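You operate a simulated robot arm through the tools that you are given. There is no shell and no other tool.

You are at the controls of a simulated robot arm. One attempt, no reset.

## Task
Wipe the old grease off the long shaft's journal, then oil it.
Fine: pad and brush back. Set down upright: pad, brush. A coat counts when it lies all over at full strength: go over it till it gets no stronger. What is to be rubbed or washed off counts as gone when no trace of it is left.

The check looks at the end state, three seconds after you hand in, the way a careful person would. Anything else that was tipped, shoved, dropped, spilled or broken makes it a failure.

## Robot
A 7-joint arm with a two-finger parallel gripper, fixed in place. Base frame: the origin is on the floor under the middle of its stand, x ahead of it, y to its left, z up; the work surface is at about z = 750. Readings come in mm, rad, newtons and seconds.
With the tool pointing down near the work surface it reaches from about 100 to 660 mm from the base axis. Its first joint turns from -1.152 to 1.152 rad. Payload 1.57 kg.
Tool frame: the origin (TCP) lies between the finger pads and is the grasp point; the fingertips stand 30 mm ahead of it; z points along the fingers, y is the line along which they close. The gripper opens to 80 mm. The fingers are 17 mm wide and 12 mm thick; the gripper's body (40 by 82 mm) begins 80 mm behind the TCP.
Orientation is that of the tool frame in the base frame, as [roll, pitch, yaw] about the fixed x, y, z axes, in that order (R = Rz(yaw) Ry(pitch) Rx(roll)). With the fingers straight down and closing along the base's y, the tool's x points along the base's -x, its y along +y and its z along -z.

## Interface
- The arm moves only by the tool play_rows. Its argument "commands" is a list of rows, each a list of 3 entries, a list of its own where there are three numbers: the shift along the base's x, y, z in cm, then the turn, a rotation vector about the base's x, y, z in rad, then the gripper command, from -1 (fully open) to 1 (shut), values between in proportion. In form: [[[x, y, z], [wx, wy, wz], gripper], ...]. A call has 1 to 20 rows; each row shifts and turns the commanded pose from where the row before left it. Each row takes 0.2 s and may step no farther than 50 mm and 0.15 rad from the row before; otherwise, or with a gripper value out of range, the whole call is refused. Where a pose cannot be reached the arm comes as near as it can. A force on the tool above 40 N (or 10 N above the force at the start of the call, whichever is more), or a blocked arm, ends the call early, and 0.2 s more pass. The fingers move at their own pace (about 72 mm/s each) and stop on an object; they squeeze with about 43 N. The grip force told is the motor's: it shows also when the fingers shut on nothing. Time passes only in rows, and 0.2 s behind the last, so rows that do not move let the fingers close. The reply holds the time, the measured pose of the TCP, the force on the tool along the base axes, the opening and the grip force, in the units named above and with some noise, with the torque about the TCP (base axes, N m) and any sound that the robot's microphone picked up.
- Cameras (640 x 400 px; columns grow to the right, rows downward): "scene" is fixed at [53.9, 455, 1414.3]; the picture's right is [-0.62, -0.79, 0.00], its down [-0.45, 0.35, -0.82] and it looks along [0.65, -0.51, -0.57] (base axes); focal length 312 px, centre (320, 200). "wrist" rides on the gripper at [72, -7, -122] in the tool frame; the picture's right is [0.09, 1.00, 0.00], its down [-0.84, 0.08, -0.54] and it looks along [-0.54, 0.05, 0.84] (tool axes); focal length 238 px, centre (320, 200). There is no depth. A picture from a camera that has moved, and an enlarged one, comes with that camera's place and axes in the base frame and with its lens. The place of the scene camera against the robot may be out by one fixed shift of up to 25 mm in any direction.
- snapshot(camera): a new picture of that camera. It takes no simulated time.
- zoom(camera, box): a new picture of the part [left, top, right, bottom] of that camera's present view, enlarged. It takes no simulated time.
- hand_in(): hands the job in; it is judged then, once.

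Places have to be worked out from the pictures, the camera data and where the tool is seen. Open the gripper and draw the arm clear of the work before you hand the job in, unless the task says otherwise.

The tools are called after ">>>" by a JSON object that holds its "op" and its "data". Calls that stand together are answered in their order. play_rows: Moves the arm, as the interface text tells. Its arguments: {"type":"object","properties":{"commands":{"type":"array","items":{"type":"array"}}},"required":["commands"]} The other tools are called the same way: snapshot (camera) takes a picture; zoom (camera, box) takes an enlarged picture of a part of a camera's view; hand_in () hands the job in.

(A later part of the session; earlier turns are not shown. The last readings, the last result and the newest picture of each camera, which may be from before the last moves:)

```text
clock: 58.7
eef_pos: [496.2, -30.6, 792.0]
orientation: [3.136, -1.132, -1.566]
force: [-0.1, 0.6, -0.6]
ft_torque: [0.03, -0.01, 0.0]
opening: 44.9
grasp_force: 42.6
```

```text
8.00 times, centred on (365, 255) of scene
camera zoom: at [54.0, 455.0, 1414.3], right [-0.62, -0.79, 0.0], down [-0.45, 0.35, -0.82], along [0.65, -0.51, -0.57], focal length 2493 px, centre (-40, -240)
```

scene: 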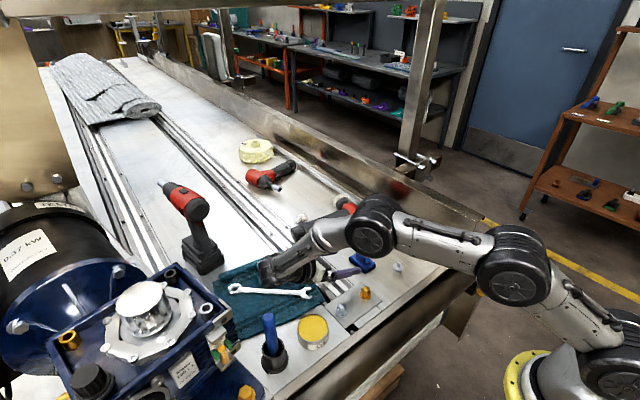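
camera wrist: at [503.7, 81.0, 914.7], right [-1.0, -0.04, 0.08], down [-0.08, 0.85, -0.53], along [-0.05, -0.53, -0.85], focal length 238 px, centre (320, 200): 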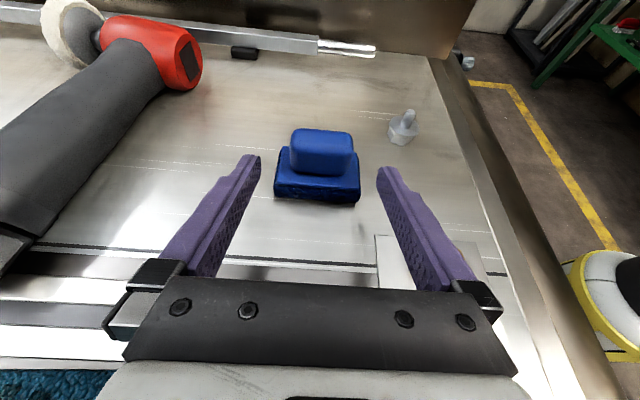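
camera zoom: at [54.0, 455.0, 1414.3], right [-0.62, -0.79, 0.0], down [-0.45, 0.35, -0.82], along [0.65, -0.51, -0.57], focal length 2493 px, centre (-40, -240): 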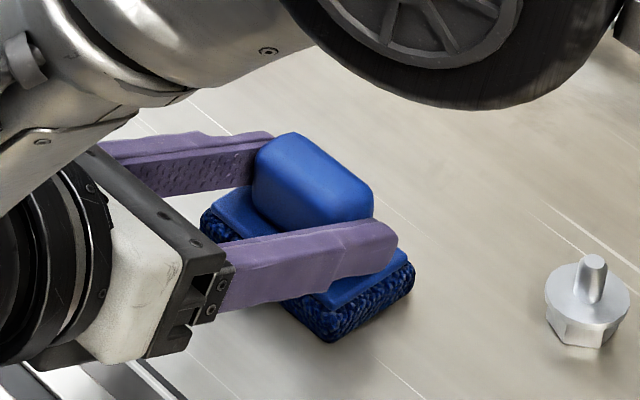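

Firm grip on the handle now (pad centre about y = -50). I lift it and rotate the tool toward upright, checking how the pad hangs.

>>> {"op": "play_rows", "data": {"commands": [[[0, 0, 1], [0, 0, 0], 1], [[0, 0, 3], [0, 0, 0], 1], [[0, 0, 4], [0, 0, 0], 1], [[0, 0, 4], [0, 0, 0], 1], [[-0.4, -1.5, 1], [0.13, 0, 0], 1], [[-0.4, -1.5, 1], [0.13, 0, 0], 1], [[-0.4, -1.5, 1], [0.13, 0, 0], 1], [[-0.4, -1.5, 1], [0.13, 0, 0], 1], [[-0.4, -1.5, 0], [0.13, 0, 0], 1], [[-0.4, -1.5, 0], [0.13, 0, 0], 1], [[-0.4, -1.5, 0], [0.13, 0, 0], 1], [[-0.4, -1.5, 0], [0.135, 0, 0], 1], [[0, 0, 0], [0, 0, 0], 1]]}}

>>> {"op": "snapshot", "data": {"camera": "wrist"}}

>>> {"op": "zoom", "data": {"camera": "scene", "box": [330, 130, 490, 270]}}

```text
clock: 61.5
eef_pos: [465.7, -150.4, 952.0]
orientation: [-3.14, -0.085, -1.569]
force: [-0.5, -0.6, -1.7]
ft_torque: [-0.01, 0.0, 0.0]
opening: 44.6
grasp_force: 42.5
```

```text
taken
camera wrist: at [473.4, -212.0, 1078.6], right [-1.0, -0.09, 0.01], down [-0.08, 0.88, 0.47], along [-0.05, 0.47, -0.88], focal length 238 px, centre (320, 200)
```

wrist: 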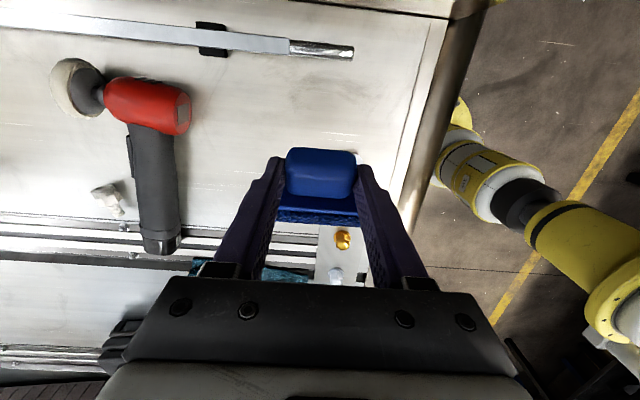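

```text
2.86 times, centred on (410, 200) of scene
camera zoom: at [54.0, 455.0, 1414.3], right [-0.62, -0.79, 0.0], down [-0.45, 0.35, -0.82], along [0.65, -0.51, -0.57], focal length 890 px, centre (63, 200)
```

zoom: 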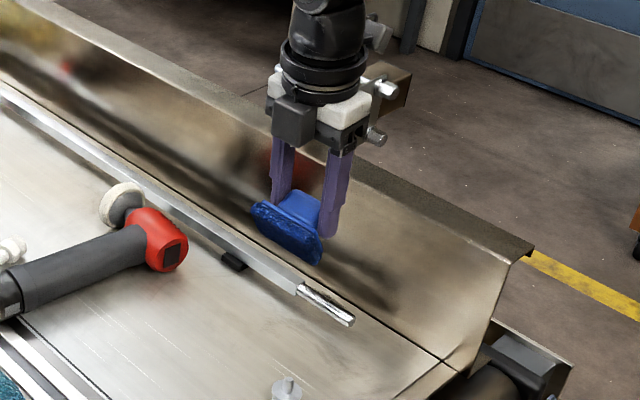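

The felt now faces the journal's wall-side flank as intended. I move to above the gap at about y = -255, still high, with the lean reduced to give wall clearance.

>>> {"op": "play_rows", "data": {"commands": [[[-0.2, -3.0, 0], [-0.045, 0, 0], 1], [[0, -3.0, -1], [-0.042, 0, 0], 1], [[0, -2.5, -1], [0, 0, 0], 1], [[0, -1.5, -1], [0, 0, 0], 1], [[0, -0.3, 0], [0, 0, 0], 1], [[0, 0, 0], [0, 0, 0], 1]]}}

>>> {"op": "play_rows", "data": {"commands": [[[0, 0, 0], [0, 0, 0], 1]]}}

>>> {"op": "snapshot", "data": {"camera": "wrist"}}

>>> {"op": "zoom", "data": {"camera": "scene", "box": [370, 160, 470, 250]}}

```text
clock: 62.9
eef_pos: [461.3, -254.6, 919.3]
orientation: [3.141, -0.174, -1.569]
force: [0.5, -0.4, 0.1]
ft_torque: [0.01, -0.03, -0.01]
opening: 44.6
grasp_force: 42.3
```

```text
clock: 63.3
eef_pos: [462.2, -254.4, 921.8]
orientation: [-3.141, -0.175, -1.57]
force: [0.0, -0.1, 0.3]
ft_torque: [0.01, 0.0, -0.01]
opening: 44.7
grasp_force: 42.5
```

```text
taken
camera wrist: at [469.9, -304.1, 1052.2], right [-1.0, -0.09, 0.02], down [-0.08, 0.92, 0.39], along [-0.05, 0.39, -0.92], focal length 238 px, centre (320, 200)
```

wrist: 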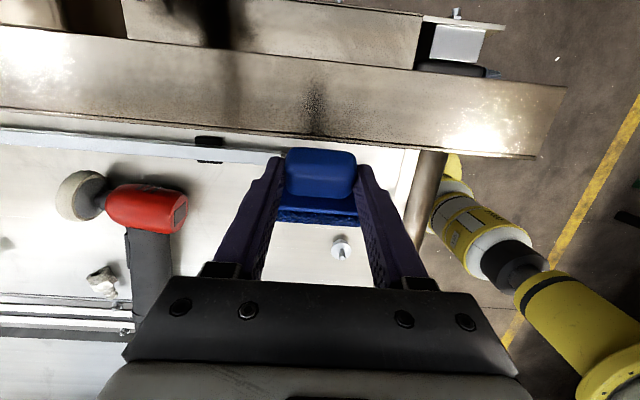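

```text
4.44 times, centred on (420, 205) of scene
camera zoom: at [54.0, 455.0, 1414.3], right [-0.62, -0.79, 0.0], down [-0.45, 0.35, -0.82], along [0.65, -0.51, -0.57], focal length 1385 px, centre (-124, 178)
```

zoom: 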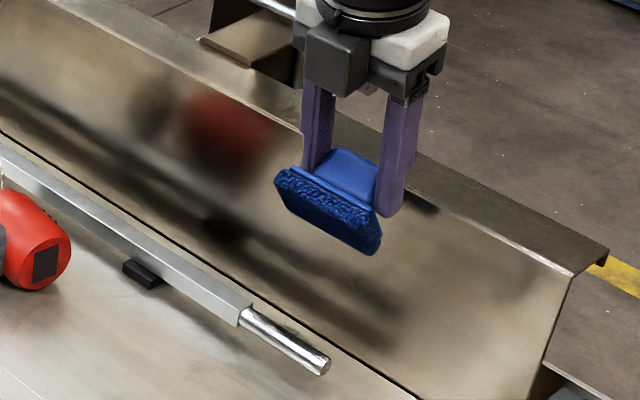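

The handle clears the wall edge by about 8 mm here. I descend carefully into the gap.

>>> {"op": "play_rows", "data": {"commands": [[[0, 0, -2], [0, 0, 0], 1], [[0, 0, -2], [0, 0, 0], 1], [[0, 0, -2], [0, 0, 0], 1], [[0, 0, -1], [0, 0, 0], 1], [[0, 0, 0], [0, 0, 0], 1]]}}

>>> {"op": "play_rows", "data": {"commands": [[[0, 0, 0], [0, 0, 0], 1]]}}

>>> {"op": "snapshot", "data": {"camera": "wrist"}}

>>> {"op": "zoom", "data": {"camera": "scene", "box": [370, 180, 470, 260]}}

```text
clock: 64.5
eef_pos: [461.6, -254.5, 852.0]
orientation: [-3.141, -0.174, -1.57]
force: [0.0, 0.3, -0.9]
ft_torque: [-0.01, 0.0, -0.04]
opening: 44.9
grasp_force: 43.0
```

```text
clock: 64.9
eef_pos: [461.8, -253.7, 850.9]
orientation: [-3.14, -0.175, -1.57]
force: [-0.1, 0.2, -0.3]
ft_torque: [-0.02, -0.02, 0.01]
opening: 44.9
grasp_force: 43.3
```

```text
taken
camera wrist: at [469.9, -303.4, 983.1], right [-1.0, -0.09, 0.02], down [-0.08, 0.92, 0.39], along [-0.05, 0.39, -0.92], focal length 238 px, centre (320, 200)
```

wrist: 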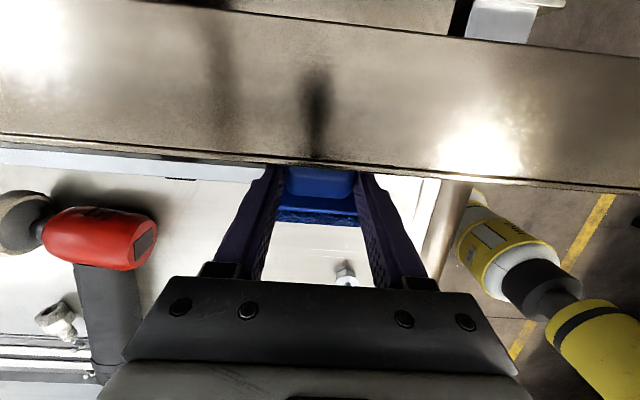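

```text
5.00 times, centred on (420, 220) of scene
camera zoom: at [54.0, 455.0, 1414.3], right [-0.62, -0.79, 0.0], down [-0.45, 0.35, -0.82], along [0.65, -0.51, -0.57], focal length 1558 px, centre (-180, 100)
```

zoom: 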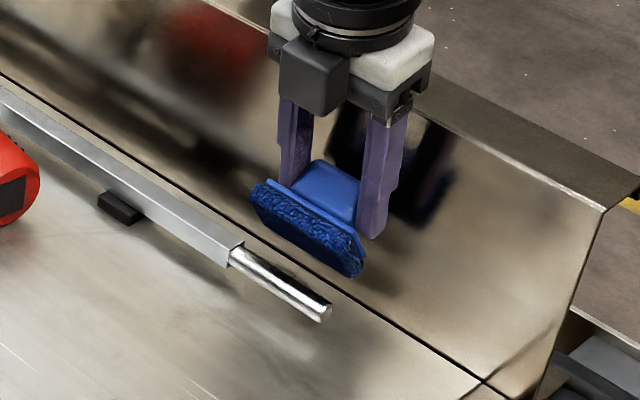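

Clear so far. I step down toward contact, watching force.

>>> {"op": "play_rows", "data": {"commands": [[[0, 0, -0.8], [0, 0, 0], 1], [[0, 0, -0.7], [0, 0, 0], 1], [[0, 0, -0.4], [0, 0, 0], 1], [[0, 0, 0], [0, 0, 0], 1]]}}

>>> {"op": "play_rows", "data": {"commands": [[[0, 0, -0.2], [0, 0, 0], 1], [[0, 0, 0], [0, 0, 0], 1]]}}

>>> {"op": "play_rows", "data": {"commands": [[[0, 0, -0.2], [0, 0, 0], 1], [[0, 0, 0], [0, 0, 0], 1]]}}

```text
clock: 65.9
eef_pos: [462.6, -254.4, 832.6]
orientation: [-3.14, -0.175, -1.568]
force: [0.2, -1.1, -1.0]
ft_torque: [-0.01, 0.0, -0.02]
opening: 45.1
grasp_force: 43.4
```

```text
clock: 66.5
eef_pos: [462.7, -254.7, 831.4]
orientation: [-3.14, -0.174, -1.569]
force: [0.9, -0.6, 1.3]
ft_torque: [-0.04, -0.04, -0.01]
opening: 44.6
grasp_force: 43.0
```

```text
clock: 67.1
eef_pos: [463.4, -255.5, 830.0]
orientation: [-3.14, -0.177, -1.569]
force: [-2.1, -4.7, 7.6]
ft_torque: [-0.15, 0.24, 0.16]
opening: 45.0
grasp_force: 43.3
```

Contact on the wall-side flank with about 9 N. I make slow lengthwise strokes.

>>> {"op": "play_rows", "data": {"commands": [[[-0.5, 0, 0], [0, 0, 0], 1], [[-0.5, 0, 0], [0, 0, 0], 1], [[0.5, 0, 0], [0, 0, 0], 1], [[0.5, 0, 0], [0, 0, 0], 1], [[-0.5, 0, 0], [0, 0, 0], 1], [[-0.5, 0, 0], [0, 0, 0], 1], [[0.5, 0, 0], [0, 0, 0], 1], [[0.5, 0, 0], [0, 0, 0], 1]]}}

>>> {"op": "zoom", "data": {"camera": "scene", "box": [380, 200, 450, 256]}}

```text
clock: 68.9
eef_pos: [458.7, -253.5, 828.8]
orientation: [3.133, -0.173, -1.57]
force: [-23.6, -12.8, 27.9]
ft_torque: [-0.7, 0.78, -0.28]
opening: 44.8
grasp_force: 43.1
```

```text
7.14 times, centred on (415, 228) of scene
camera zoom: at [53.0, 454.9, 1414.3], right [-0.62, -0.79, 0.0], down [-0.45, 0.35, -0.82], along [0.65, -0.51, -0.57], focal length 2226 px, centre (-359, 0)
```

zoom: 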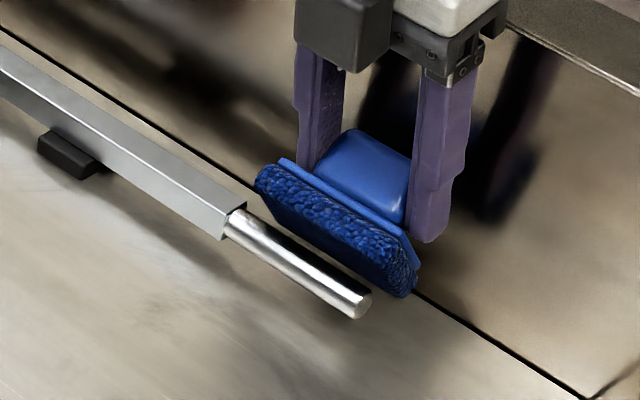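

Force crept up to ~30 N with strong friction; I ease off 2 mm and continue with light strokes.

>>> {"op": "play_rows", "data": {"commands": [[[0, 0, 0.2], [0, 0, 0], 1], [[0, 0, 0], [0, 0, 0], 1]]}}

>>> {"op": "play_rows", "data": {"commands": [[[-0.5, 0, 0], [0, 0, 0], 1], [[-0.5, 0, 0], [0, 0, 0], 1], [[0.5, 0, 0], [0, 0, 0], 1], [[0.5, 0, 0], [0, 0, 0], 1]]}}

>>> {"op": "play_rows", "data": {"commands": [[[-0.5, 0, 0], [0, 0, 0], 1], [[-0.5, 0, 0], [0, 0, 0], 1], [[0.5, 0, 0], [0, 0, 0], 1], [[0.5, 0, 0], [0, 0, 0], 1]]}}

```text
clock: 69.5
eef_pos: [458.7, -256.0, 828.3]
orientation: [3.135, -0.173, -1.568]
force: [-19.7, -16.0, 11.6]
ft_torque: [-0.87, 0.71, -0.29]
opening: 44.9
grasp_force: 42.6
```

```text
clock: 70.5
eef_pos: [462.1, -254.3, 829.9]
orientation: [3.139, -0.176, -1.569]
force: [-8.1, -9.5, 8.6]
ft_torque: [-0.38, 0.39, 0.06]
opening: 45.1
grasp_force: 42.9
```

```text
clock: 71.5
eef_pos: [458.0, -255.0, 828.9]
orientation: [3.132, -0.172, -1.568]
force: [-20.6, -8.4, 12.6]
ft_torque: [-0.5, 0.76, -0.12]
opening: 44.9
grasp_force: 43.2
```

There's a steady -20 N along x on the +x strokes; I check whether the felt's far end is butting against the square shoulder.

>>> {"op": "zoom", "data": {"camera": "scene", "box": [395, 212, 435, 242]}}

>>> {"op": "snapshot", "data": {"camera": "wrist"}}

```text
13.33 times, centred on (415, 227) of scene
camera zoom: at [53.3, 454.9, 1414.3], right [-0.62, -0.79, 0.0], down [-0.45, 0.35, -0.82], along [0.65, -0.51, -0.57], focal length 4155 px, centre (-947, -160)
```

zoom: 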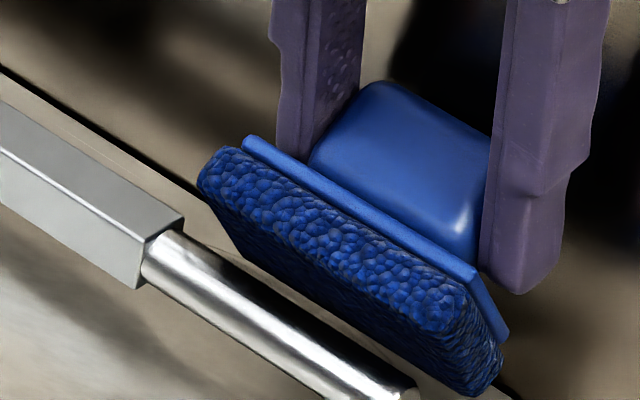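

```text
taken
camera wrist: at [467.3, -305.1, 960.2], right [-1.0, -0.09, 0.03], down [-0.07, 0.92, 0.39], along [-0.06, 0.39, -0.92], focal length 238 px, centre (320, 200)
```

wrist: 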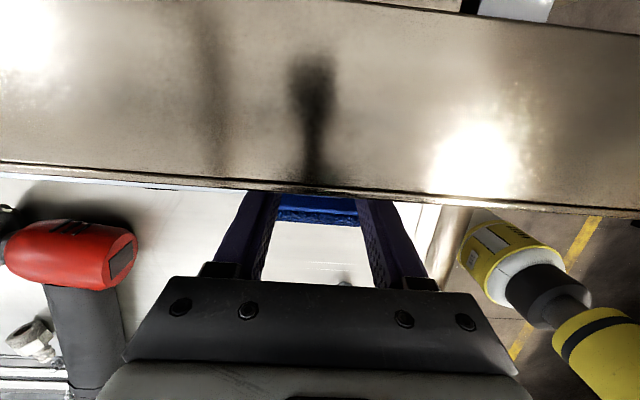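

The force and torque signature suggests the pad's handle is also rubbing the wall. I back off upward, lean the tool another 10° to give more wall clearance, and re-approach.

>>> {"op": "play_rows", "data": {"commands": [[[0, 0.2, 1], [0, 0, 0], 1], [[0.2, 0.4, 1], [-0.087, 0, 0], 1], [[0, 0.5, 0], [-0.087, 0, 0], 1], [[0, 0, 0], [0, 0, 0], 1]]}}

>>> {"op": "zoom", "data": {"camera": "scene", "box": [390, 205, 440, 245]}}

```text
clock: 72.5
eef_pos: [463.3, -241.6, 851.2]
orientation: [3.14, -0.349, -1.568]
force: [-0.2, -0.2, -0.7]
ft_torque: [0.0, -0.02, 0.0]
opening: 44.9
grasp_force: 43.3
```

```text
10.00 times, centred on (415, 225) of scene
camera zoom: at [53.9, 455.0, 1414.3], right [-0.62, -0.79, 0.0], down [-0.45, 0.35, -0.82], along [0.65, -0.51, -0.57], focal length 3116 px, centre (-630, -50)
```

zoom: 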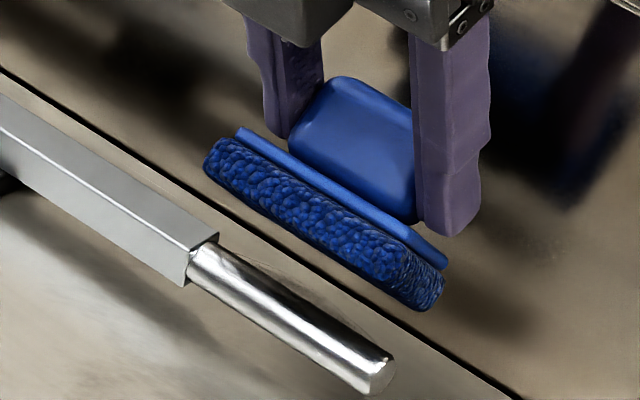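

The pad's attitude matches expectation (felt edge-on to the scene camera at 45°). I approach again and touch lightly.

>>> {"op": "play_rows", "data": {"commands": [[[0, -0.2, -0.8], [0, 0, 0], 1], [[0, -0.1, -0.7], [0, 0, 0], 1], [[0, 0, -0.2], [0, 0, 0], 1], [[0, 0, 0], [0, 0, 0], 1]]}}

>>> {"op": "play_rows", "data": {"commands": [[[0, 0, -0.15], [0, 0, 0], 1], [[0, 0, 0], [0, 0, 0], 1]]}}

>>> {"op": "play_rows", "data": {"commands": [[[0, 0, -0.15], [0, 0, 0], 1], [[0, 0, 0], [0, 0, 0], 1]]}}

```text
clock: 73.5
eef_pos: [465.5, -243.0, 831.6]
orientation: [-3.141, -0.346, -1.57]
force: [0.1, -0.1, -0.7]
ft_torque: [0.03, 0.01, -0.03]
opening: 44.8
grasp_force: 43.2
```

```text
clock: 74.1
eef_pos: [464.3, -244.4, 831.7]
orientation: [3.141, -0.349, -1.569]
force: [-1.3, -1.0, 2.2]
ft_torque: [-0.06, 0.15, 0.02]
opening: 45.2
grasp_force: 43.4
```

```text
clock: 74.7
eef_pos: [464.7, -245.8, 830.6]
orientation: [-3.139, -0.35, -1.569]
force: [-0.9, -2.2, 8.7]
ft_torque: [-0.13, 0.21, 0.04]
opening: 45.0
grasp_force: 42.6
```

Contact at ~9 N. Slow lengthwise strokes here.

>>> {"op": "play_rows", "data": {"commands": [[[-0.4, 0, 0], [0, 0, 0], 1], [[-0.4, 0, 0], [0, 0, 0], 1], [[-0.4, 0, 0], [0, 0, 0], 1], [[0.4, 0, 0], [0, 0, 0], 1], [[0.4, 0, 0], [0, 0, 0], 1], [[0.4, 0, 0], [0, 0, 0], 1]]}}

>>> {"op": "play_rows", "data": {"commands": [[[-0.4, 0, 0], [0, 0, 0], 1], [[-0.4, 0, 0], [0, 0, 0], 1], [[-0.4, 0, 0], [0, 0, 0], 1], [[0.4, 0, 0], [0, 0, 0], 1], [[0.4, 0, 0], [0, 0, 0], 1], [[0.4, 0, 0], [0, 0, 0], 1]]}}

```text
clock: 76.1
eef_pos: [461.5, -247.1, 829.5]
orientation: [3.131, -0.35, -1.568]
force: [-19.0, -22.5, 16.2]
ft_torque: [-1.13, 0.8, -0.32]
opening: 44.9
grasp_force: 43.3
```

```text
clock: 77.5
eef_pos: [460.4, -247.3, 828.5]
orientation: [3.132, -0.347, -1.568]
force: [-15.4, -11.5, 16.0]
ft_torque: [-0.54, 0.51, -0.14]
opening: 44.8
grasp_force: 43.2
```

Friction is now consistent with journal contact only. I ease off slightly and roll the pad from 45° toward the top and back, with small lengthwise motions.

>>> {"op": "play_rows", "data": {"commands": [[[0, -0.05, 0.08], [0, 0, 0], 1], [[-0.4, 0.53, 0.05], [-0.0873, 0, 0], 1], [[-0.4, 0.53, 0.01], [-0.0873, 0, 0], 1], [[0.4, 0.53, -0.04], [-0.0873, 0, 0], 1], [[0.4, 0.53, -0.09], [-0.0873, 0, 0], 1]]}}

>>> {"op": "play_rows", "data": {"commands": [[[-0.4, 0, 0], [0, 0, 0], 1], [[-0.4, 0, 0], [0, 0, 0], 1], [[0.4, 0, 0], [0, 0, 0], 1], [[0.4, 0, 0], [0, 0, 0], 1], [[-0.4, 0, 0], [0, 0, 0], 1], [[-0.4, 0, 0], [0, 0, 0], 1], [[0.4, 0, 0], [0, 0, 0], 1], [[0.4, 0, 0], [0, 0, 0], 1]]}}

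```text
clock: 78.7
eef_pos: [463.5, -225.4, 828.2]
orientation: [3.14, -0.698, -1.568]
force: [-1.9, -1.2, 0.8]
ft_torque: [-0.12, 0.05, -0.09]
opening: 44.6
grasp_force: 42.8
```

```text
clock: 80.5
eef_pos: [463.6, -225.4, 829.1]
orientation: [3.139, -0.697, -1.568]
force: [-0.4, 0.4, 0.1]
ft_torque: [0.04, -0.01, 0.0]
opening: 45.1
grasp_force: 43.4
```

Lost contact at this angle; I press in ~2 mm and stroke, then lift to inspect.

>>> {"op": "play_rows", "data": {"commands": [[[0, 0.05, -0.15], [0, 0, 0], 1], [[0, 0, 0], [0, 0, 0], 1]]}}

>>> {"op": "play_rows", "data": {"commands": [[[0, 0.03, -0.1], [0, 0, 0], 1], [[0, 0, 0], [0, 0, 0], 1]]}}

>>> {"op": "play_rows", "data": {"commands": [[[-0.4, 0, 0], [0, 0, 0], 1], [[-0.4, 0, 0], [0, 0, 0], 1], [[0.4, 0, 0], [0, 0, 0], 1], [[0.4, 0, 0], [0, 0, 0], 1], [[-0.4, 0, 0], [0, 0, 0], 1], [[-0.4, 0, 0], [0, 0, 0], 1], [[0.4, 0, 0], [0, 0, 0], 1], [[0.4, 0, 0], [0, 0, 0], 1]]}}

```text
clock: 81.1
eef_pos: [464.0, -224.6, 828.4]
orientation: [3.14, -0.698, -1.567]
force: [0.0, -0.5, 0.5]
ft_torque: [-0.05, 0.02, -0.01]
opening: 45.2
grasp_force: 43.0
```

```text
clock: 81.7
eef_pos: [463.7, -225.6, 829.5]
orientation: [-3.141, -0.699, -1.569]
force: [-1.6, 0.0, 6.0]
ft_torque: [-0.04, 0.16, -0.04]
opening: 45.0
grasp_force: 42.5
```

```text
clock: 83.5
eef_pos: [463.0, -225.1, 828.1]
orientation: [3.136, -0.702, -1.569]
force: [-15.9, -2.6, 23.8]
ft_torque: [-0.48, 0.51, -0.31]
opening: 44.9
grasp_force: 43.4
```

I lift straight up to inspect the journal from the scene camera and the wrist.

>>> {"op": "play_rows", "data": {"commands": [[[0, 0, 3], [0, 0, 0], 1], [[0, 0, 4], [0, 0, 0], 1], [[0, 0, 4], [0.1, 0, 0], 1], [[0, 0, 0], [0.1, 0, 0], 1], [[0, 0, 0], [0, 0, 0], 1]]}}

>>> {"op": "zoom", "data": {"camera": "scene", "box": [395, 222, 427, 242]}}

>>> {"op": "snapshot", "data": {"camera": "wrist"}}

```text
clock: 84.7
eef_pos: [464.2, -221.8, 936.8]
orientation: [3.141, -0.496, -1.57]
force: [-0.4, 0.2, 0.2]
ft_torque: [-0.05, -0.02, 0.07]
opening: 44.8
grasp_force: 43.2
```

```text
16.00 times, centred on (411, 232) of scene
camera zoom: at [54.0, 455.0, 1414.3], right [-0.62, -0.79, 0.0], down [-0.45, 0.35, -0.82], along [0.65, -0.51, -0.57], focal length 4986 px, centre (-1136, -312)
```

zoom: 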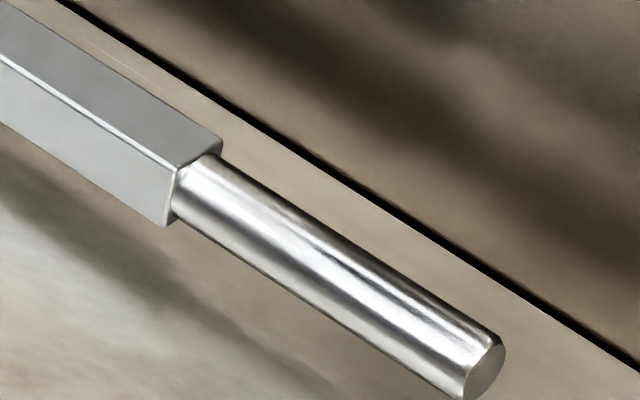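

```text
taken
camera wrist: at [471.6, -227.5, 1077.0], right [-1.0, -0.08, 0.04], down [-0.08, 0.99, 0.08], along [-0.05, 0.07, -1.0], focal length 238 px, centre (320, 200)
```

wrist: 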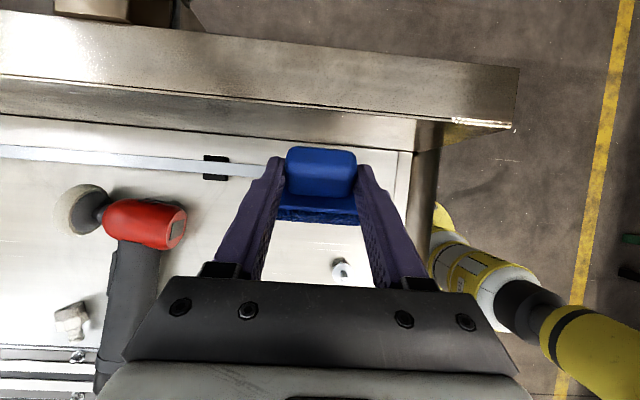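

The lens-shaped film at the silhouette is gone - it was grease. I zoom on what may be residual mottling near the shoulder.

>>> {"op": "zoom", "data": {"camera": "scene", "box": [401, 228, 417, 238]}}

>>> {"op": "zoom", "data": {"camera": "scene", "box": [409, 232, 425, 242]}}

```text
16.00 times, centred on (409, 233) of scene
camera zoom: at [54.0, 455.0, 1414.3], right [-0.62, -0.79, 0.0], down [-0.45, 0.35, -0.82], along [0.65, -0.51, -0.57], focal length 4986 px, centre (-1104, -328)
```

zoom: 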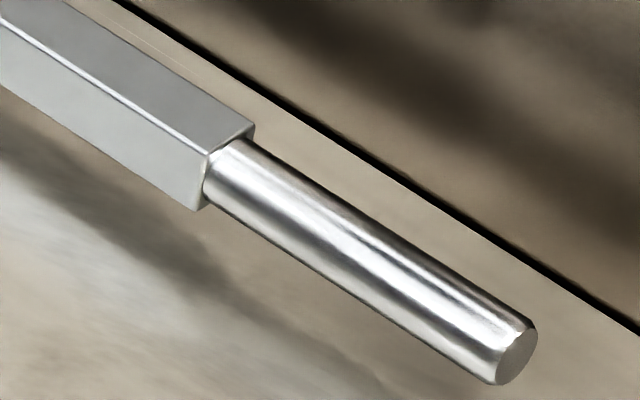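

```text
16.00 times, centred on (417, 237) of scene
camera zoom: at [54.0, 455.0, 1414.3], right [-0.62, -0.79, 0.0], down [-0.45, 0.35, -0.82], along [0.65, -0.51, -0.57], focal length 4986 px, centre (-1232, -392)
```

zoom: 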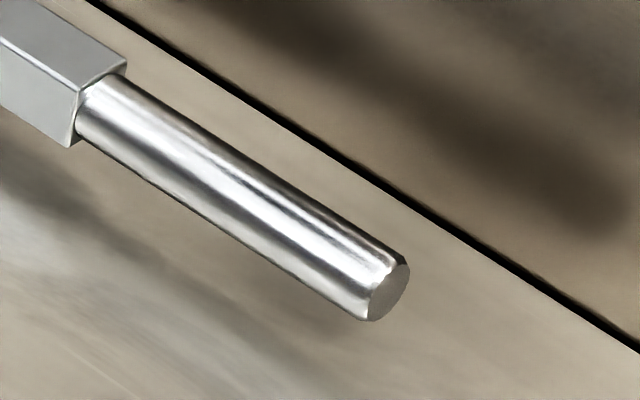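

The journal looks nearly bare now. I shift the pad aside to x ≈ 375 and use the wrist camera to inspect the wall-side flank.

>>> {"op": "play_rows", "data": {"commands": [[[-3, -0.7, 1], [0.1, 0, 0], 1], [[-3, -0.7, 1], [0.1, 0, 0], 1], [[-3, -0.7, 1], [0.1, 0, 0], 1], [[0, -1, 0], [0.1, 0, 0], 1], [[0, -0.5, 0], [0.09, 0, 0], 1], [[0, 0, 0], [0, 0, 0], 1]]}}

>>> {"op": "snapshot", "data": {"camera": "wrist"}}

```text
clock: 86.1
eef_pos: [376.0, -260.5, 968.2]
orientation: [-3.14, -0.008, -1.568]
force: [-0.3, 0.4, 0.0]
ft_torque: [-0.02, 0.01, 0.03]
opening: 44.9
grasp_force: 43.3
```

```text
taken
camera wrist: at [383.3, -331.5, 1088.2], right [-1.0, -0.09, 0.0], down [-0.08, 0.84, 0.54], along [-0.05, 0.53, -0.84], focal length 238 px, centre (320, 200)
```

wrist: 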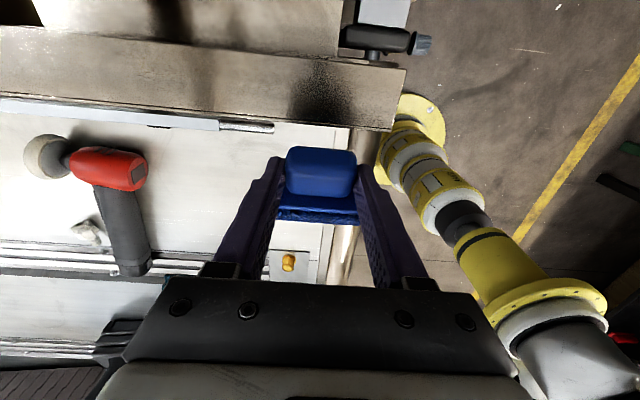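

I zoom on the journal from this wall-side view.

>>> {"op": "zoom", "data": {"camera": "wrist", "box": [212, 110, 280, 145]}}

>>> {"op": "zoom", "data": {"camera": "wrist", "box": [226, 116, 258, 136]}}

```text
9.41 times, centred on (246, 128) of wrist
camera zoom: at [383.3, -331.5, 1088.2], right [-1.0, -0.09, 0.0], down [-0.08, 0.84, 0.54], along [-0.05, 0.53, -0.84], focal length 2243 px, centre (1016, 882)
```

zoom: 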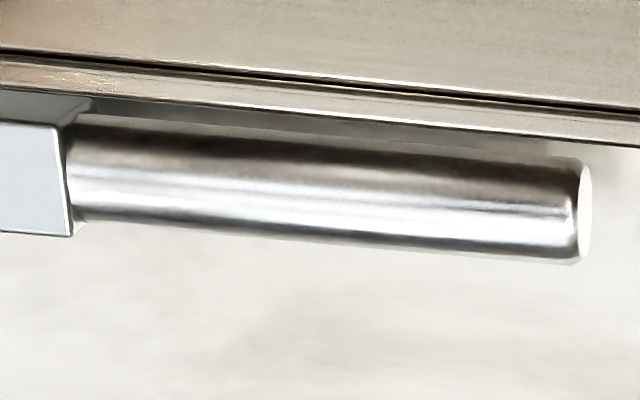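

```text
16.00 times, centred on (242, 126) of wrist
camera zoom: at [383.3, -331.5, 1088.2], right [-1.0, -0.09, 0.0], down [-0.08, 0.84, 0.54], along [-0.05, 0.53, -0.84], focal length 3814 px, centre (1568, 1384)
```

zoom: 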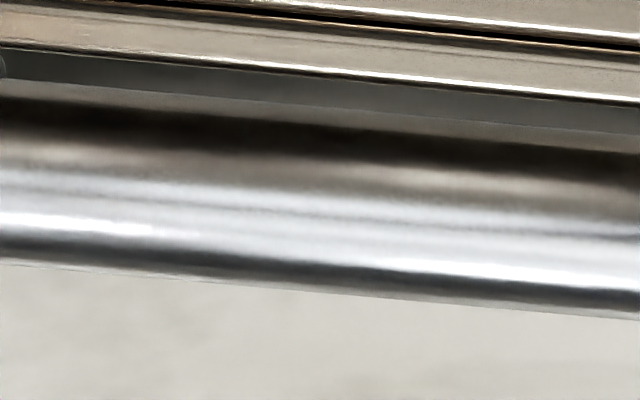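

The journal now shows clean, even reflections. To be thorough I'll do a few more strokes at about 50° reaching further down the wall side and closer to the shoulder. Moving back.

>>> {"op": "play_rows", "data": {"commands": [[[3, 0.4, -1], [-0.085, 0, 0], 1], [[3, 0.4, -1], [-0.085, 0, 0], 1], [[2.8, 0.4, -1], [-0.085, 0, 0], 1], [[0, 0, -2.5], [0, 0, 0], 1], [[0, 0, -2.5], [0, 0, 0], 1], [[0, 0, -2.5], [0, 0, 0], 1], [[0, 0, -1.2], [0, 0, 0], 1], [[0, 0, 0], [0, 0, 0], 1]]}}

>>> {"op": "play_rows", "data": {"commands": [[[0, 0, -0.8], [0, 0, 0], 1], [[0, 0, 0], [0, 0, 0], 1]]}}

```text
clock: 87.9
eef_pos: [463.6, -248.0, 850.6]
orientation: [-3.141, -0.262, -1.57]
force: [0.0, 0.8, -1.2]
ft_torque: [-0.02, 0.04, -0.02]
opening: 44.8
grasp_force: 43.3
```

```text
clock: 88.5
eef_pos: [461.0, -248.8, 842.9]
orientation: [3.141, -0.263, -1.57]
force: [0.2, 0.1, -0.3]
ft_torque: [0.0, 0.03, -0.02]
opening: 44.8
grasp_force: 43.2
```

Continuing down to light contact at this angle.

>>> {"op": "play_rows", "data": {"commands": [[[0.2, 0, -0.7], [0, 0, 0], 1], [[0, 0, -0.3], [0, 0, 0], 1], [[0, 0, 0], [0, 0, 0], 1]]}}

>>> {"op": "play_rows", "data": {"commands": [[[0, 0, -0.15], [0, 0, 0], 1], [[0, 0, 0], [0, 0, 0], 1]]}}

>>> {"op": "play_rows", "data": {"commands": [[[0, 0, -0.1], [0, 0, 0], 1], [[0, 0, 0], [0, 0, 0], 1]]}}

```text
clock: 89.3
eef_pos: [462.1, -248.2, 833.6]
orientation: [-3.141, -0.261, -1.57]
force: [0.4, 0.3, 0.2]
ft_torque: [-0.02, -0.02, 0.0]
opening: 45.0
grasp_force: 43.1
```

```text
clock: 89.9
eef_pos: [463.5, -247.7, 831.2]
orientation: [-3.14, -0.264, -1.57]
force: [-0.8, -1.7, 3.0]
ft_torque: [-0.08, 0.21, 0.05]
opening: 44.7
grasp_force: 42.8
```

```text
clock: 90.5
eef_pos: [462.8, -249.1, 830.5]
orientation: [-3.141, -0.265, -1.569]
force: [-5.0, -5.1, 10.9]
ft_torque: [-0.2, 0.39, 0.13]
opening: 44.8
grasp_force: 43.0
```

Contact ~12 N. Slow strokes reaching a little closer to the shoulder.

>>> {"op": "play_rows", "data": {"commands": [[[-0.4, 0, 0], [0, 0, 0], 1], [[-0.4, 0, 0], [0, 0, 0], 1], [[0.4, 0, 0], [0, 0, 0], 1], [[0.4, 0, 0], [0, 0, 0], 1], [[0.4, 0, 0], [0, 0, 0], 1], [[-0.4, 0, 0], [0, 0, 0], 1], [[-0.4, 0, 0], [0, 0, 0], 1], [[-0.4, 0, 0], [0, 0, 0], 1], [[0.4, 0, 0], [0, 0, 0], 1], [[0.4, 0, 0], [0, 0, 0], 1], [[0.4, 0, 0], [0, 0, 0], 1]]}}

>>> {"op": "play_rows", "data": {"commands": [[[-0.4, 0.25, 0.05], [-0.04, 0, 0], 1], [[-0.4, 0.25, 0.05], [-0.04, 0, 0], 1], [[0.4, 0.25, 0.05], [-0.04, 0, 0], 1], [[0.4, 0.25, 0.05], [-0.04, 0, 0], 1], [[-0.4, 0.25, 0], [-0.04, 0, 0], 1], [[0.4, 0.25, 0], [-0.04, 0, 0], 1]]}}

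```text
clock: 92.9
eef_pos: [467.2, -249.7, 829.8]
orientation: [3.141, -0.263, -1.57]
force: [-6.0, -6.1, 6.1]
ft_torque: [-0.28, 0.33, 0.04]
opening: 45.0
grasp_force: 42.8
```

```text
clock: 94.3
eef_pos: [466.9, -235.0, 832.7]
orientation: [3.142, -0.501, -1.569]
force: [-3.4, -1.1, 4.7]
ft_torque: [-0.13, 0.12, -0.07]
opening: 45.0
grasp_force: 43.2
```

Good, light and steady. I press slightly more and stroke here, then roll on toward the top.

>>> {"op": "play_rows", "data": {"commands": [[[-0.4, 0.05, -0.07], [0, 0, 0], 1], [[-0.4, 0, 0], [0, 0, 0], 1], [[0.4, 0, 0], [0, 0, 0], 1], [[0.4, 0, 0], [0, 0, 0], 1], [[-0.4, 0, 0], [0, 0, 0], 1], [[-0.4, 0, 0], [0, 0, 0], 1], [[0.4, 0, 0], [0, 0, 0], 1], [[0.4, 0, 0], [0, 0, 0], 1]]}}

>>> {"op": "play_rows", "data": {"commands": [[[-0.4, 0.53, -0.04], [-0.0873, 0, 0], 1], [[0.4, 0.53, -0.09], [-0.0873, 0, 0], 1], [[-0.4, 0.52, -0.13], [-0.0873, 0, 0], 1], [[0.4, 0.51, -0.17], [-0.0873, 0, 0], 1], [[0, 0, 0], [0, 0, 0], 1]]}}

```text
clock: 96.1
eef_pos: [466.9, -233.8, 830.7]
orientation: [3.135, -0.503, -1.571]
force: [-15.2, -8.7, 18.2]
ft_torque: [-0.62, 0.58, -0.25]
opening: 44.9
grasp_force: 42.7
```

```text
clock: 97.3
eef_pos: [466.0, -213.1, 826.4]
orientation: [3.138, -0.852, -1.568]
force: [-7.8, -6.1, 11.6]
ft_torque: [-0.55, 0.15, -0.36]
opening: 44.8
grasp_force: 42.7
```

Now near the top. I stroke, roll two more steps over the crown, stroke again, then lift and inspect.

>>> {"op": "play_rows", "data": {"commands": [[[-0.4, 0, 0], [0, 0, 0], 1], [[-0.4, 0, 0], [0, 0, 0], 1], [[0.4, 0, 0], [0, 0, 0], 1], [[0.4, 0, 0], [0, 0, 0], 1], [[-0.4, 0, 0], [0, 0, 0], 1], [[-0.4, 0, 0], [0, 0, 0], 1], [[0.4, 0, 0], [0, 0, 0], 1], [[0.4, 0, 0], [0, 0, 0], 1]]}}

>>> {"op": "play_rows", "data": {"commands": [[[-0.4, 0.49, -0.22], [-0.0873, 0, 0], 1], [[0.4, 0.46, -0.26], [-0.0873, 0, 0], 1], [[-0.4, 0.44, -0.3], [-0.0873, 0, 0], 1], [[-0.4, 0, 0], [0, 0, 0], 1], [[0.4, 0, 0], [0, 0, 0], 1], [[0.4, 0, 0], [0, 0, 0], 1], [[-0.4, 0, 0], [0, 0, 0], 1], [[-0.4, 0, 0], [0, 0, 0], 1], [[0.4, 0, 0], [0, 0, 0], 1], [[0.4, 0, 0], [0, 0, 0], 1]]}}

```text
clock: 99.1
eef_pos: [468.8, -211.7, 827.8]
orientation: [3.141, -0.851, -1.564]
force: [-0.2, -0.3, -0.1]
ft_torque: [0.0, 0.02, 0.01]
opening: 44.9
grasp_force: 43.5
```

```text
clock: 101.3
eef_pos: [468.7, -197.6, 818.9]
orientation: [3.138, -1.113, -1.567]
force: [-0.4, 0.9, -2.1]
ft_torque: [0.01, 0.0, -0.05]
opening: 44.7
grasp_force: 42.9
```

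Contact was lost over the crown; I lower gently to touch and stroke once more at the top.

>>> {"op": "play_rows", "data": {"commands": [[[0, 0, -0.2], [0, 0, 0], 1], [[0, 0, 0], [0, 0, 0], 1]]}}

>>> {"op": "play_rows", "data": {"commands": [[[-0.2, 0, -0.15], [0, 0, 0], 1], [[0, 0, 0], [0, 0, 0], 1]]}}

```text
clock: 101.9
eef_pos: [468.3, -198.5, 816.6]
orientation: [3.14, -1.114, -1.568]
force: [0.5, 1.0, -0.9]
ft_torque: [-0.01, 0.03, -0.01]
opening: 44.9
grasp_force: 43.1
```

```text
clock: 102.5
eef_pos: [467.3, -198.4, 816.9]
orientation: [-3.14, -1.116, -1.571]
force: [3.4, -0.9, 5.8]
ft_torque: [-0.23, 0.0, 0.14]
opening: 44.9
grasp_force: 43.0
```

Contact at ~6 N on the crown. Strokes, then lift and look.

>>> {"op": "play_rows", "data": {"commands": [[[-0.4, 0, -0.05], [0, 0, 0], 1], [[-0.4, 0, 0], [0, 0, 0], 1], [[0.4, 0, 0], [0, 0, 0], 1], [[0.4, 0, 0], [0, 0, 0], 1], [[-0.4, 0.3, 0], [0, 0, 0], 1], [[-0.4, 0.3, 0], [0, 0, 0], 1], [[0.4, -0.3, 0], [0, 0, 0], 1], [[0.4, -0.3, 0], [0, 0, 0], 1]]}}

>>> {"op": "play_rows", "data": {"commands": [[[0, 0, 3], [0, 0, 0], 1], [[0, 0, 4], [0, 0, 0], 1], [[0, -0.5, 4], [0.1, 0, 0], 1], [[-2, -0.5, 2], [0.1, 0, 0], 1], [[-3, -1, 1], [0.14, 0, 0], 1], [[-3, -1, 0.5], [0.14, 0, 0], 1], [[-1, -1, 0], [0.14, 0, 0], 1], [[0, -1, 0], [0.14, 0, 0], 1], [[0, -1, 0], [0.14, 0, 0], 1], [[0, 0, 0], [0.14, 0, 0], 1], [[0, 0, 0], [0, 0, 0], 1]]}}

>>> {"op": "snapshot", "data": {"camera": "wrist"}}

>>> {"op": "zoom", "data": {"camera": "scene", "box": [395, 222, 427, 242]}}

```text
clock: 104.3
eef_pos: [464.8, -197.1, 814.9]
orientation: [3.138, -1.117, -1.569]
force: [-13.0, 17.2, 24.0]
ft_torque: [-0.07, 0.14, -0.18]
opening: 45.0
grasp_force: 43.5
```

```text
clock: 106.7
eef_pos: [377.3, -258.9, 961.7]
orientation: [-3.14, -0.071, -1.568]
force: [-0.3, 0.3, -0.8]
ft_torque: [0.01, 0.01, 0.01]
opening: 44.8
grasp_force: 43.5
```

```text
taken
camera wrist: at [384.0, -321.5, 1086.7], right [-1.0, -0.09, 0.01], down [-0.08, 0.87, 0.48], along [-0.05, 0.48, -0.88], focal length 238 px, centre (320, 200)
```

wrist: 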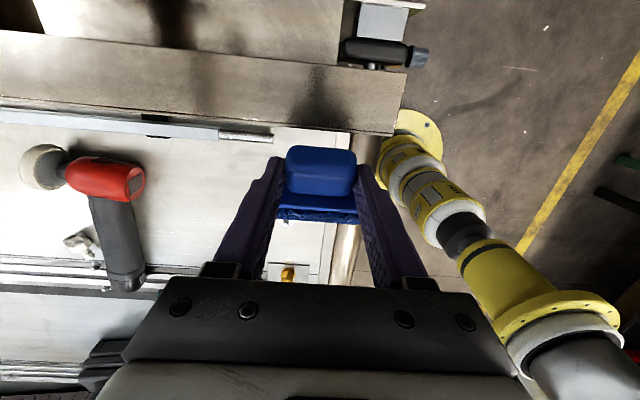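

```text
16.00 times, centred on (411, 232) of scene
camera zoom: at [54.0, 455.0, 1414.3], right [-0.62, -0.79, 0.0], down [-0.45, 0.35, -0.82], along [0.65, -0.51, -0.57], focal length 4986 px, centre (-1136, -312)
```

zoom: 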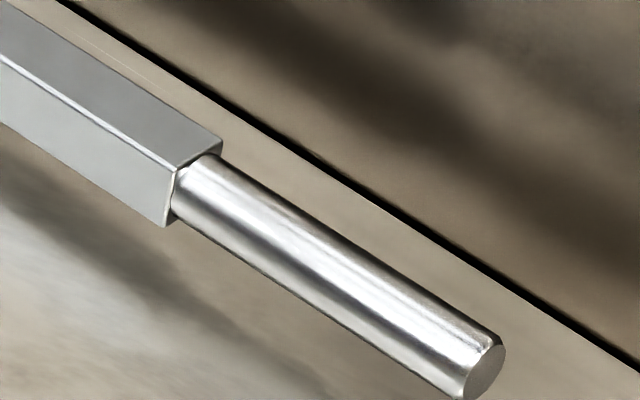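

The journal looks clean and evenly reflective from the scene camera. I check the wall-side flank in the wrist view.

>>> {"op": "zoom", "data": {"camera": "wrist", "box": [210, 118, 280, 153]}}

>>> {"op": "zoom", "data": {"camera": "wrist", "box": [216, 125, 248, 145]}}

>>> {"op": "zoom", "data": {"camera": "wrist", "box": [244, 127, 276, 147]}}

```text
9.14 times, centred on (245, 136) of wrist
camera zoom: at [384.0, -321.5, 1086.7], right [-1.0, -0.09, 0.01], down [-0.08, 0.87, 0.48], along [-0.05, 0.48, -0.88], focal length 2179 px, centre (1006, 790)
```

zoom: 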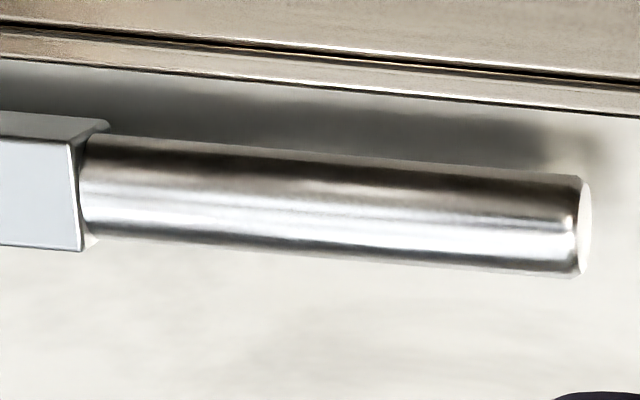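

```text
16.00 times, centred on (232, 135) of wrist
camera zoom: at [384.0, -321.5, 1086.7], right [-1.0, -0.09, 0.01], down [-0.08, 0.87, 0.48], along [-0.05, 0.48, -0.88], focal length 3814 px, centre (1728, 1240)
```

zoom: 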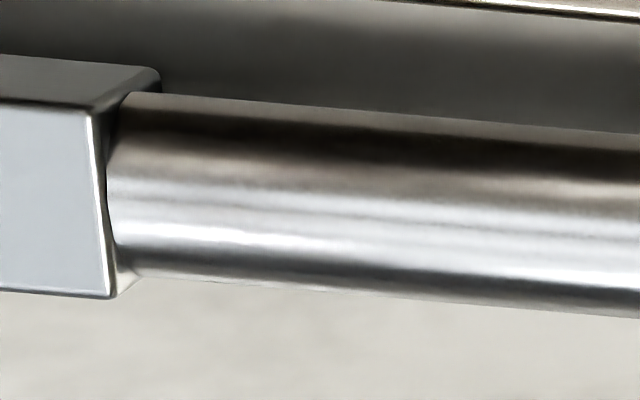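

```text
16.00 times, centred on (260, 137) of wrist
camera zoom: at [384.0, -321.5, 1086.7], right [-1.0, -0.09, 0.01], down [-0.08, 0.87, 0.48], along [-0.05, 0.48, -0.88], focal length 3814 px, centre (1280, 1208)
```

zoom: 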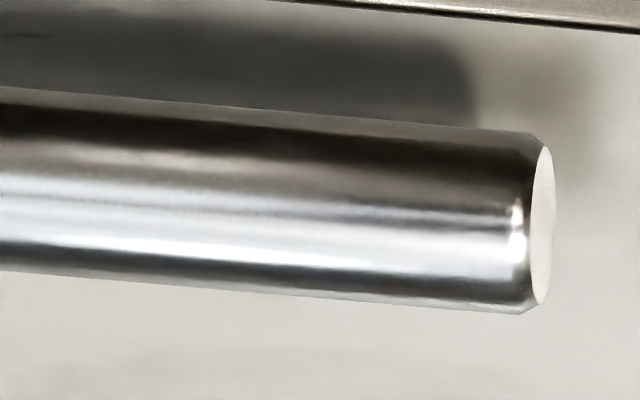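

The journal shows clean metal all along. Now I take the pad back to its spot: move over, lean the tool back to -65° so the felt is flat, and lower.

>>> {"op": "play_rows", "data": {"commands": [[[0, 1, 1], [0, 0, 0], 1], [[1.5, 2.9, 0], [-0.13, 0, 0], 1], [[1.5, 2.9, 0], [-0.13, 0, 0], 1], [[1.5, 2.9, 0], [-0.13, 0, 0], 1], [[1.5, 2.9, 0], [-0.13, 0, 0], 1], [[1.5, 2.9, 0], [-0.13, 0, 0], 1], [[1.5, 2.9, -1], [-0.14, 0, 0], 1], [[1.5, 2.9, -1], [-0.14, 0, 0], 1], [[1.4, 2.2, -1], [-0.132, 0, 0], 1], [[0, 0, -3], [0, 0, 0], 1], [[0, 0, 0], [0, 0, 0], 1]]}}

>>> {"op": "snapshot", "data": {"camera": "scene"}}

>>> {"op": "snapshot", "data": {"camera": "wrist"}}

```text
clock: 109.1
eef_pos: [496.8, -23.3, 912.0]
orientation: [3.139, -1.137, -1.566]
force: [-1.1, -0.3, -0.8]
ft_torque: [0.01, -0.01, 0.01]
opening: 45.0
grasp_force: 42.8
```

```text
taken
```

scene: 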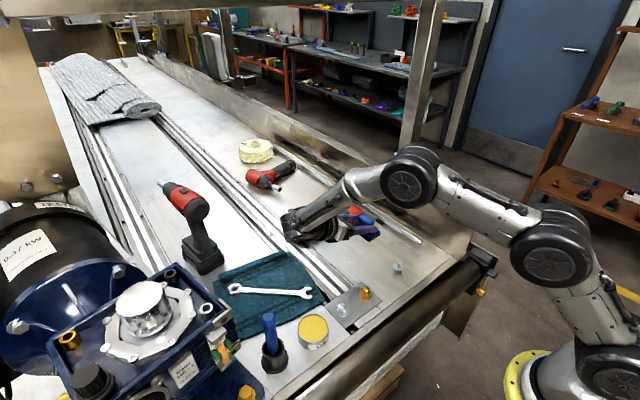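

```text
taken
camera wrist: at [504.5, 57.3, 1026.7], right [-1.0, -0.04, 0.08], down [-0.08, 0.84, -0.53], along [-0.05, -0.53, -0.84], focal length 238 px, centre (320, 200)
```

wrist: 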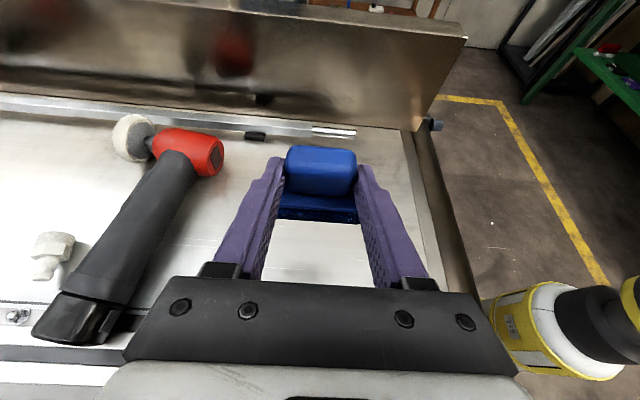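

Attitude is right. I lower over the home spot.

>>> {"op": "play_rows", "data": {"commands": [[[0, 0, -3], [0, 0, 0], 1], [[0, 0, -3], [0, 0, 0], 1], [[0, 0, -3], [0, 0, 0], 1], [[0, 0, -1.5], [0, 0, 0], 1], [[0, 0, 0], [0, 0, 0], 1]]}}

>>> {"op": "zoom", "data": {"camera": "scene", "box": [330, 230, 400, 280]}}

```text
clock: 110.3
eef_pos: [494.5, -23.7, 806.9]
orientation: [3.14, -1.135, -1.567]
force: [0.7, -0.6, -1.1]
ft_torque: [0.0, 0.01, 0.02]
opening: 44.8
grasp_force: 42.8
```

```text
8.00 times, centred on (365, 255) of scene
camera zoom: at [54.0, 455.0, 1414.3], right [-0.62, -0.79, 0.0], down [-0.45, 0.35, -0.82], along [0.65, -0.51, -0.57], focal length 2493 px, centre (-40, -240)
```

zoom: 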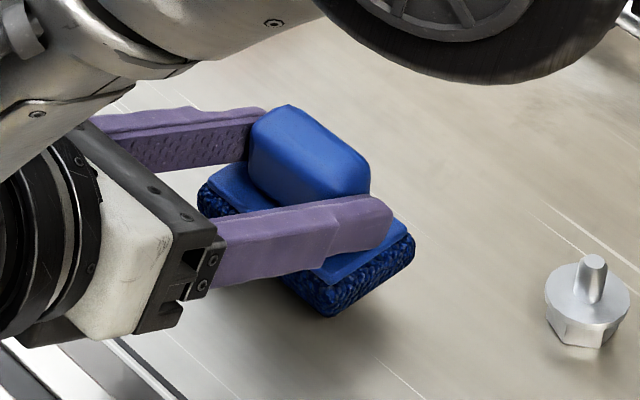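

Lowering the last centimetre gently.

>>> {"op": "play_rows", "data": {"commands": [[[0, 0, -0.5], [0, 0, 0], 1], [[0, 0, -0.4], [0, 0, 0], 1], [[0, 0, 0], [0, 0, 0], 1]]}}

>>> {"op": "play_rows", "data": {"commands": [[[0, 0, -0.2], [0, 0, 0], 1], [[0, 0, -0.2], [0, 0, 0], 1]]}}

>>> {"op": "play_rows", "data": {"commands": [[[0, 0, -0.2], [0, 0, 0], 1], [[0, 0, 0], [0, 0, 0], 1]]}}

```text
clock: 111.1
eef_pos: [495.4, -24.3, 796.2]
orientation: [3.138, -1.135, -1.567]
force: [-0.5, -0.2, -1.4]
ft_torque: [0.01, -0.03, -0.02]
opening: 45.1
grasp_force: 43.2
```

```text
clock: 111.7
eef_pos: [496.1, -23.8, 792.6]
orientation: [3.136, -1.135, -1.565]
force: [-0.1, -0.6, -0.8]
ft_torque: [0.03, -0.02, 0.01]
opening: 45.0
grasp_force: 42.5
```

```text
clock: 112.3
eef_pos: [494.9, -23.5, 791.7]
orientation: [3.141, -1.136, -1.568]
force: [-4.6, 0.2, 11.1]
ft_torque: [0.04, 0.09, -0.02]
opening: 44.9
grasp_force: 43.1
```

Pad touches down flat (11 N, almost no torque). I open and back out along the tool axis, then rise.

>>> {"op": "play_rows", "data": {"commands": [[[0, 0, 0], [0, 0, 0], -1], [[0, 0, 0], [0, 0, 0], -1], [[0, 0, 0], [0, 0, 0], -1], [[0, 1.5, 0.9], [0, 0, 0], -1], [[0, 1.8, 1.0], [0, 0, 0], -1], [[0, 2.5, 1.5], [0, 0, 0], -1], [[0, 1.5, 3], [0, 0, 0], -1], [[0, 0, 4], [0, 0, 0], -1], [[0, 0, 0], [0, 0, 0], -1]]}}

>>> {"op": "zoom", "data": {"camera": "scene", "box": [340, 235, 390, 275]}}

>>> {"op": "snapshot", "data": {"camera": "wrist"}}

```text
clock: 114.3
eef_pos: [496.8, 51.0, 896.0]
orientation: [3.138, -1.136, -1.564]
force: [-0.2, 0.2, 0.5]
ft_torque: [0.03, -0.04, 0.0]
opening: 79.9
grasp_force: 0.1
```

```text
10.00 times, centred on (365, 255) of scene
camera zoom: at [53.9, 455.0, 1414.3], right [-0.62, -0.79, 0.0], down [-0.45, 0.35, -0.82], along [0.65, -0.51, -0.57], focal length 3116 px, centre (-130, -350)
```

zoom: 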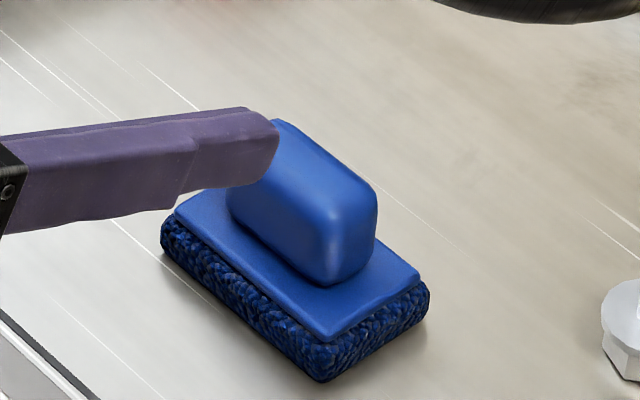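

```text
taken
camera wrist: at [504.7, 131.8, 1011.0], right [-1.0, -0.04, 0.09], down [-0.08, 0.84, -0.53], along [-0.05, -0.53, -0.84], focal length 238 px, centre (320, 200)
```

wrist: 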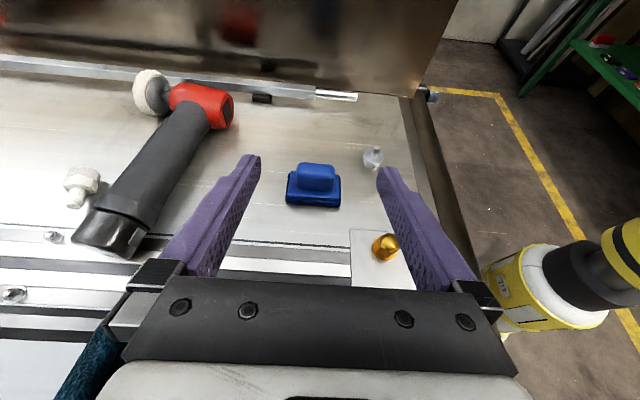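

Pad is back on its spot, upright. With the gripper empty I'll return to the overhead view of the journal used before, to verify the wall-side silhouette has no film left.

>>> {"op": "play_rows", "data": {"commands": [[[0, 0, 3], [0.14, 0, 0], -1], [[0, -1.5, 2.5], [0.1425, 0, 0], -1], [[-0.5, -2, 0], [0.1425, 0, 0], -1], [[-0.5, -2, 0], [0.1425, 0, 0], -1], [[-0.5, -2, 0], [0.1425, 0, 0], -1], [[-0.5, -2, 0], [0.1425, 0, 0], -1], [[-0.5, -2, 0], [0.1425, 0, 0], -1], [[-0.5, -2, 0], [0.1425, 0, 0], -1], [[-0.4, -1.4, 0], [0, 0, -0.143], -1], [[-0.4, -1.4, 0], [0, 0, -0.143], -1], [[-0.4, -1.4, 0], [0, 0, -0.143], -1], [[-0.4, -1.4, 0], [0, 0, -0.143], -1], [[-0.4, -1.4, 0], [0, 0, -0.143], -1], [[-0.4, -1.4, 0], [0, 0, -0.143], -1], [[-0.4, -1.4, 0], [0, 0, -0.143], -1], [[-0.3, -1.4, 0], [0, 0, -0.143], -1], [[-0.3, -1.0, 0], [0, 0, -0.143], -1], [[-0.3, 0, 0], [0, 0, -0.143], -1], [[0, 0, 0], [0, 0, -0.14], -1], [[0, 0, 0], [0, 0, 0], -1]]}}

>>> {"op": "snapshot", "data": {"camera": "wrist"}}

```text
clock: 118.5
eef_pos: [426.4, -207.6, 949.5]
orientation: [-3.14, 0.003, -3.14]
force: [0.1, -0.4, 0.3]
ft_torque: [0.01, 0.02, -0.01]
opening: 80.2
grasp_force: 0.0
```

```text
taken
camera wrist: at [356.3, -214.1, 1070.9], right [-0.09, 1.0, 0.0], down [0.84, 0.08, 0.54], along [0.54, 0.05, -0.84], focal length 238 px, centre (320, 200)
```

wrist: 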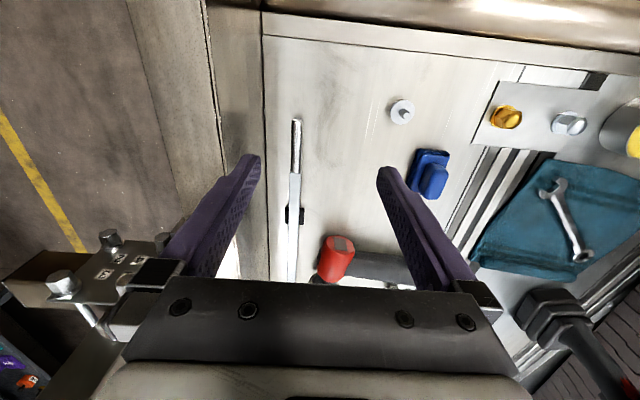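

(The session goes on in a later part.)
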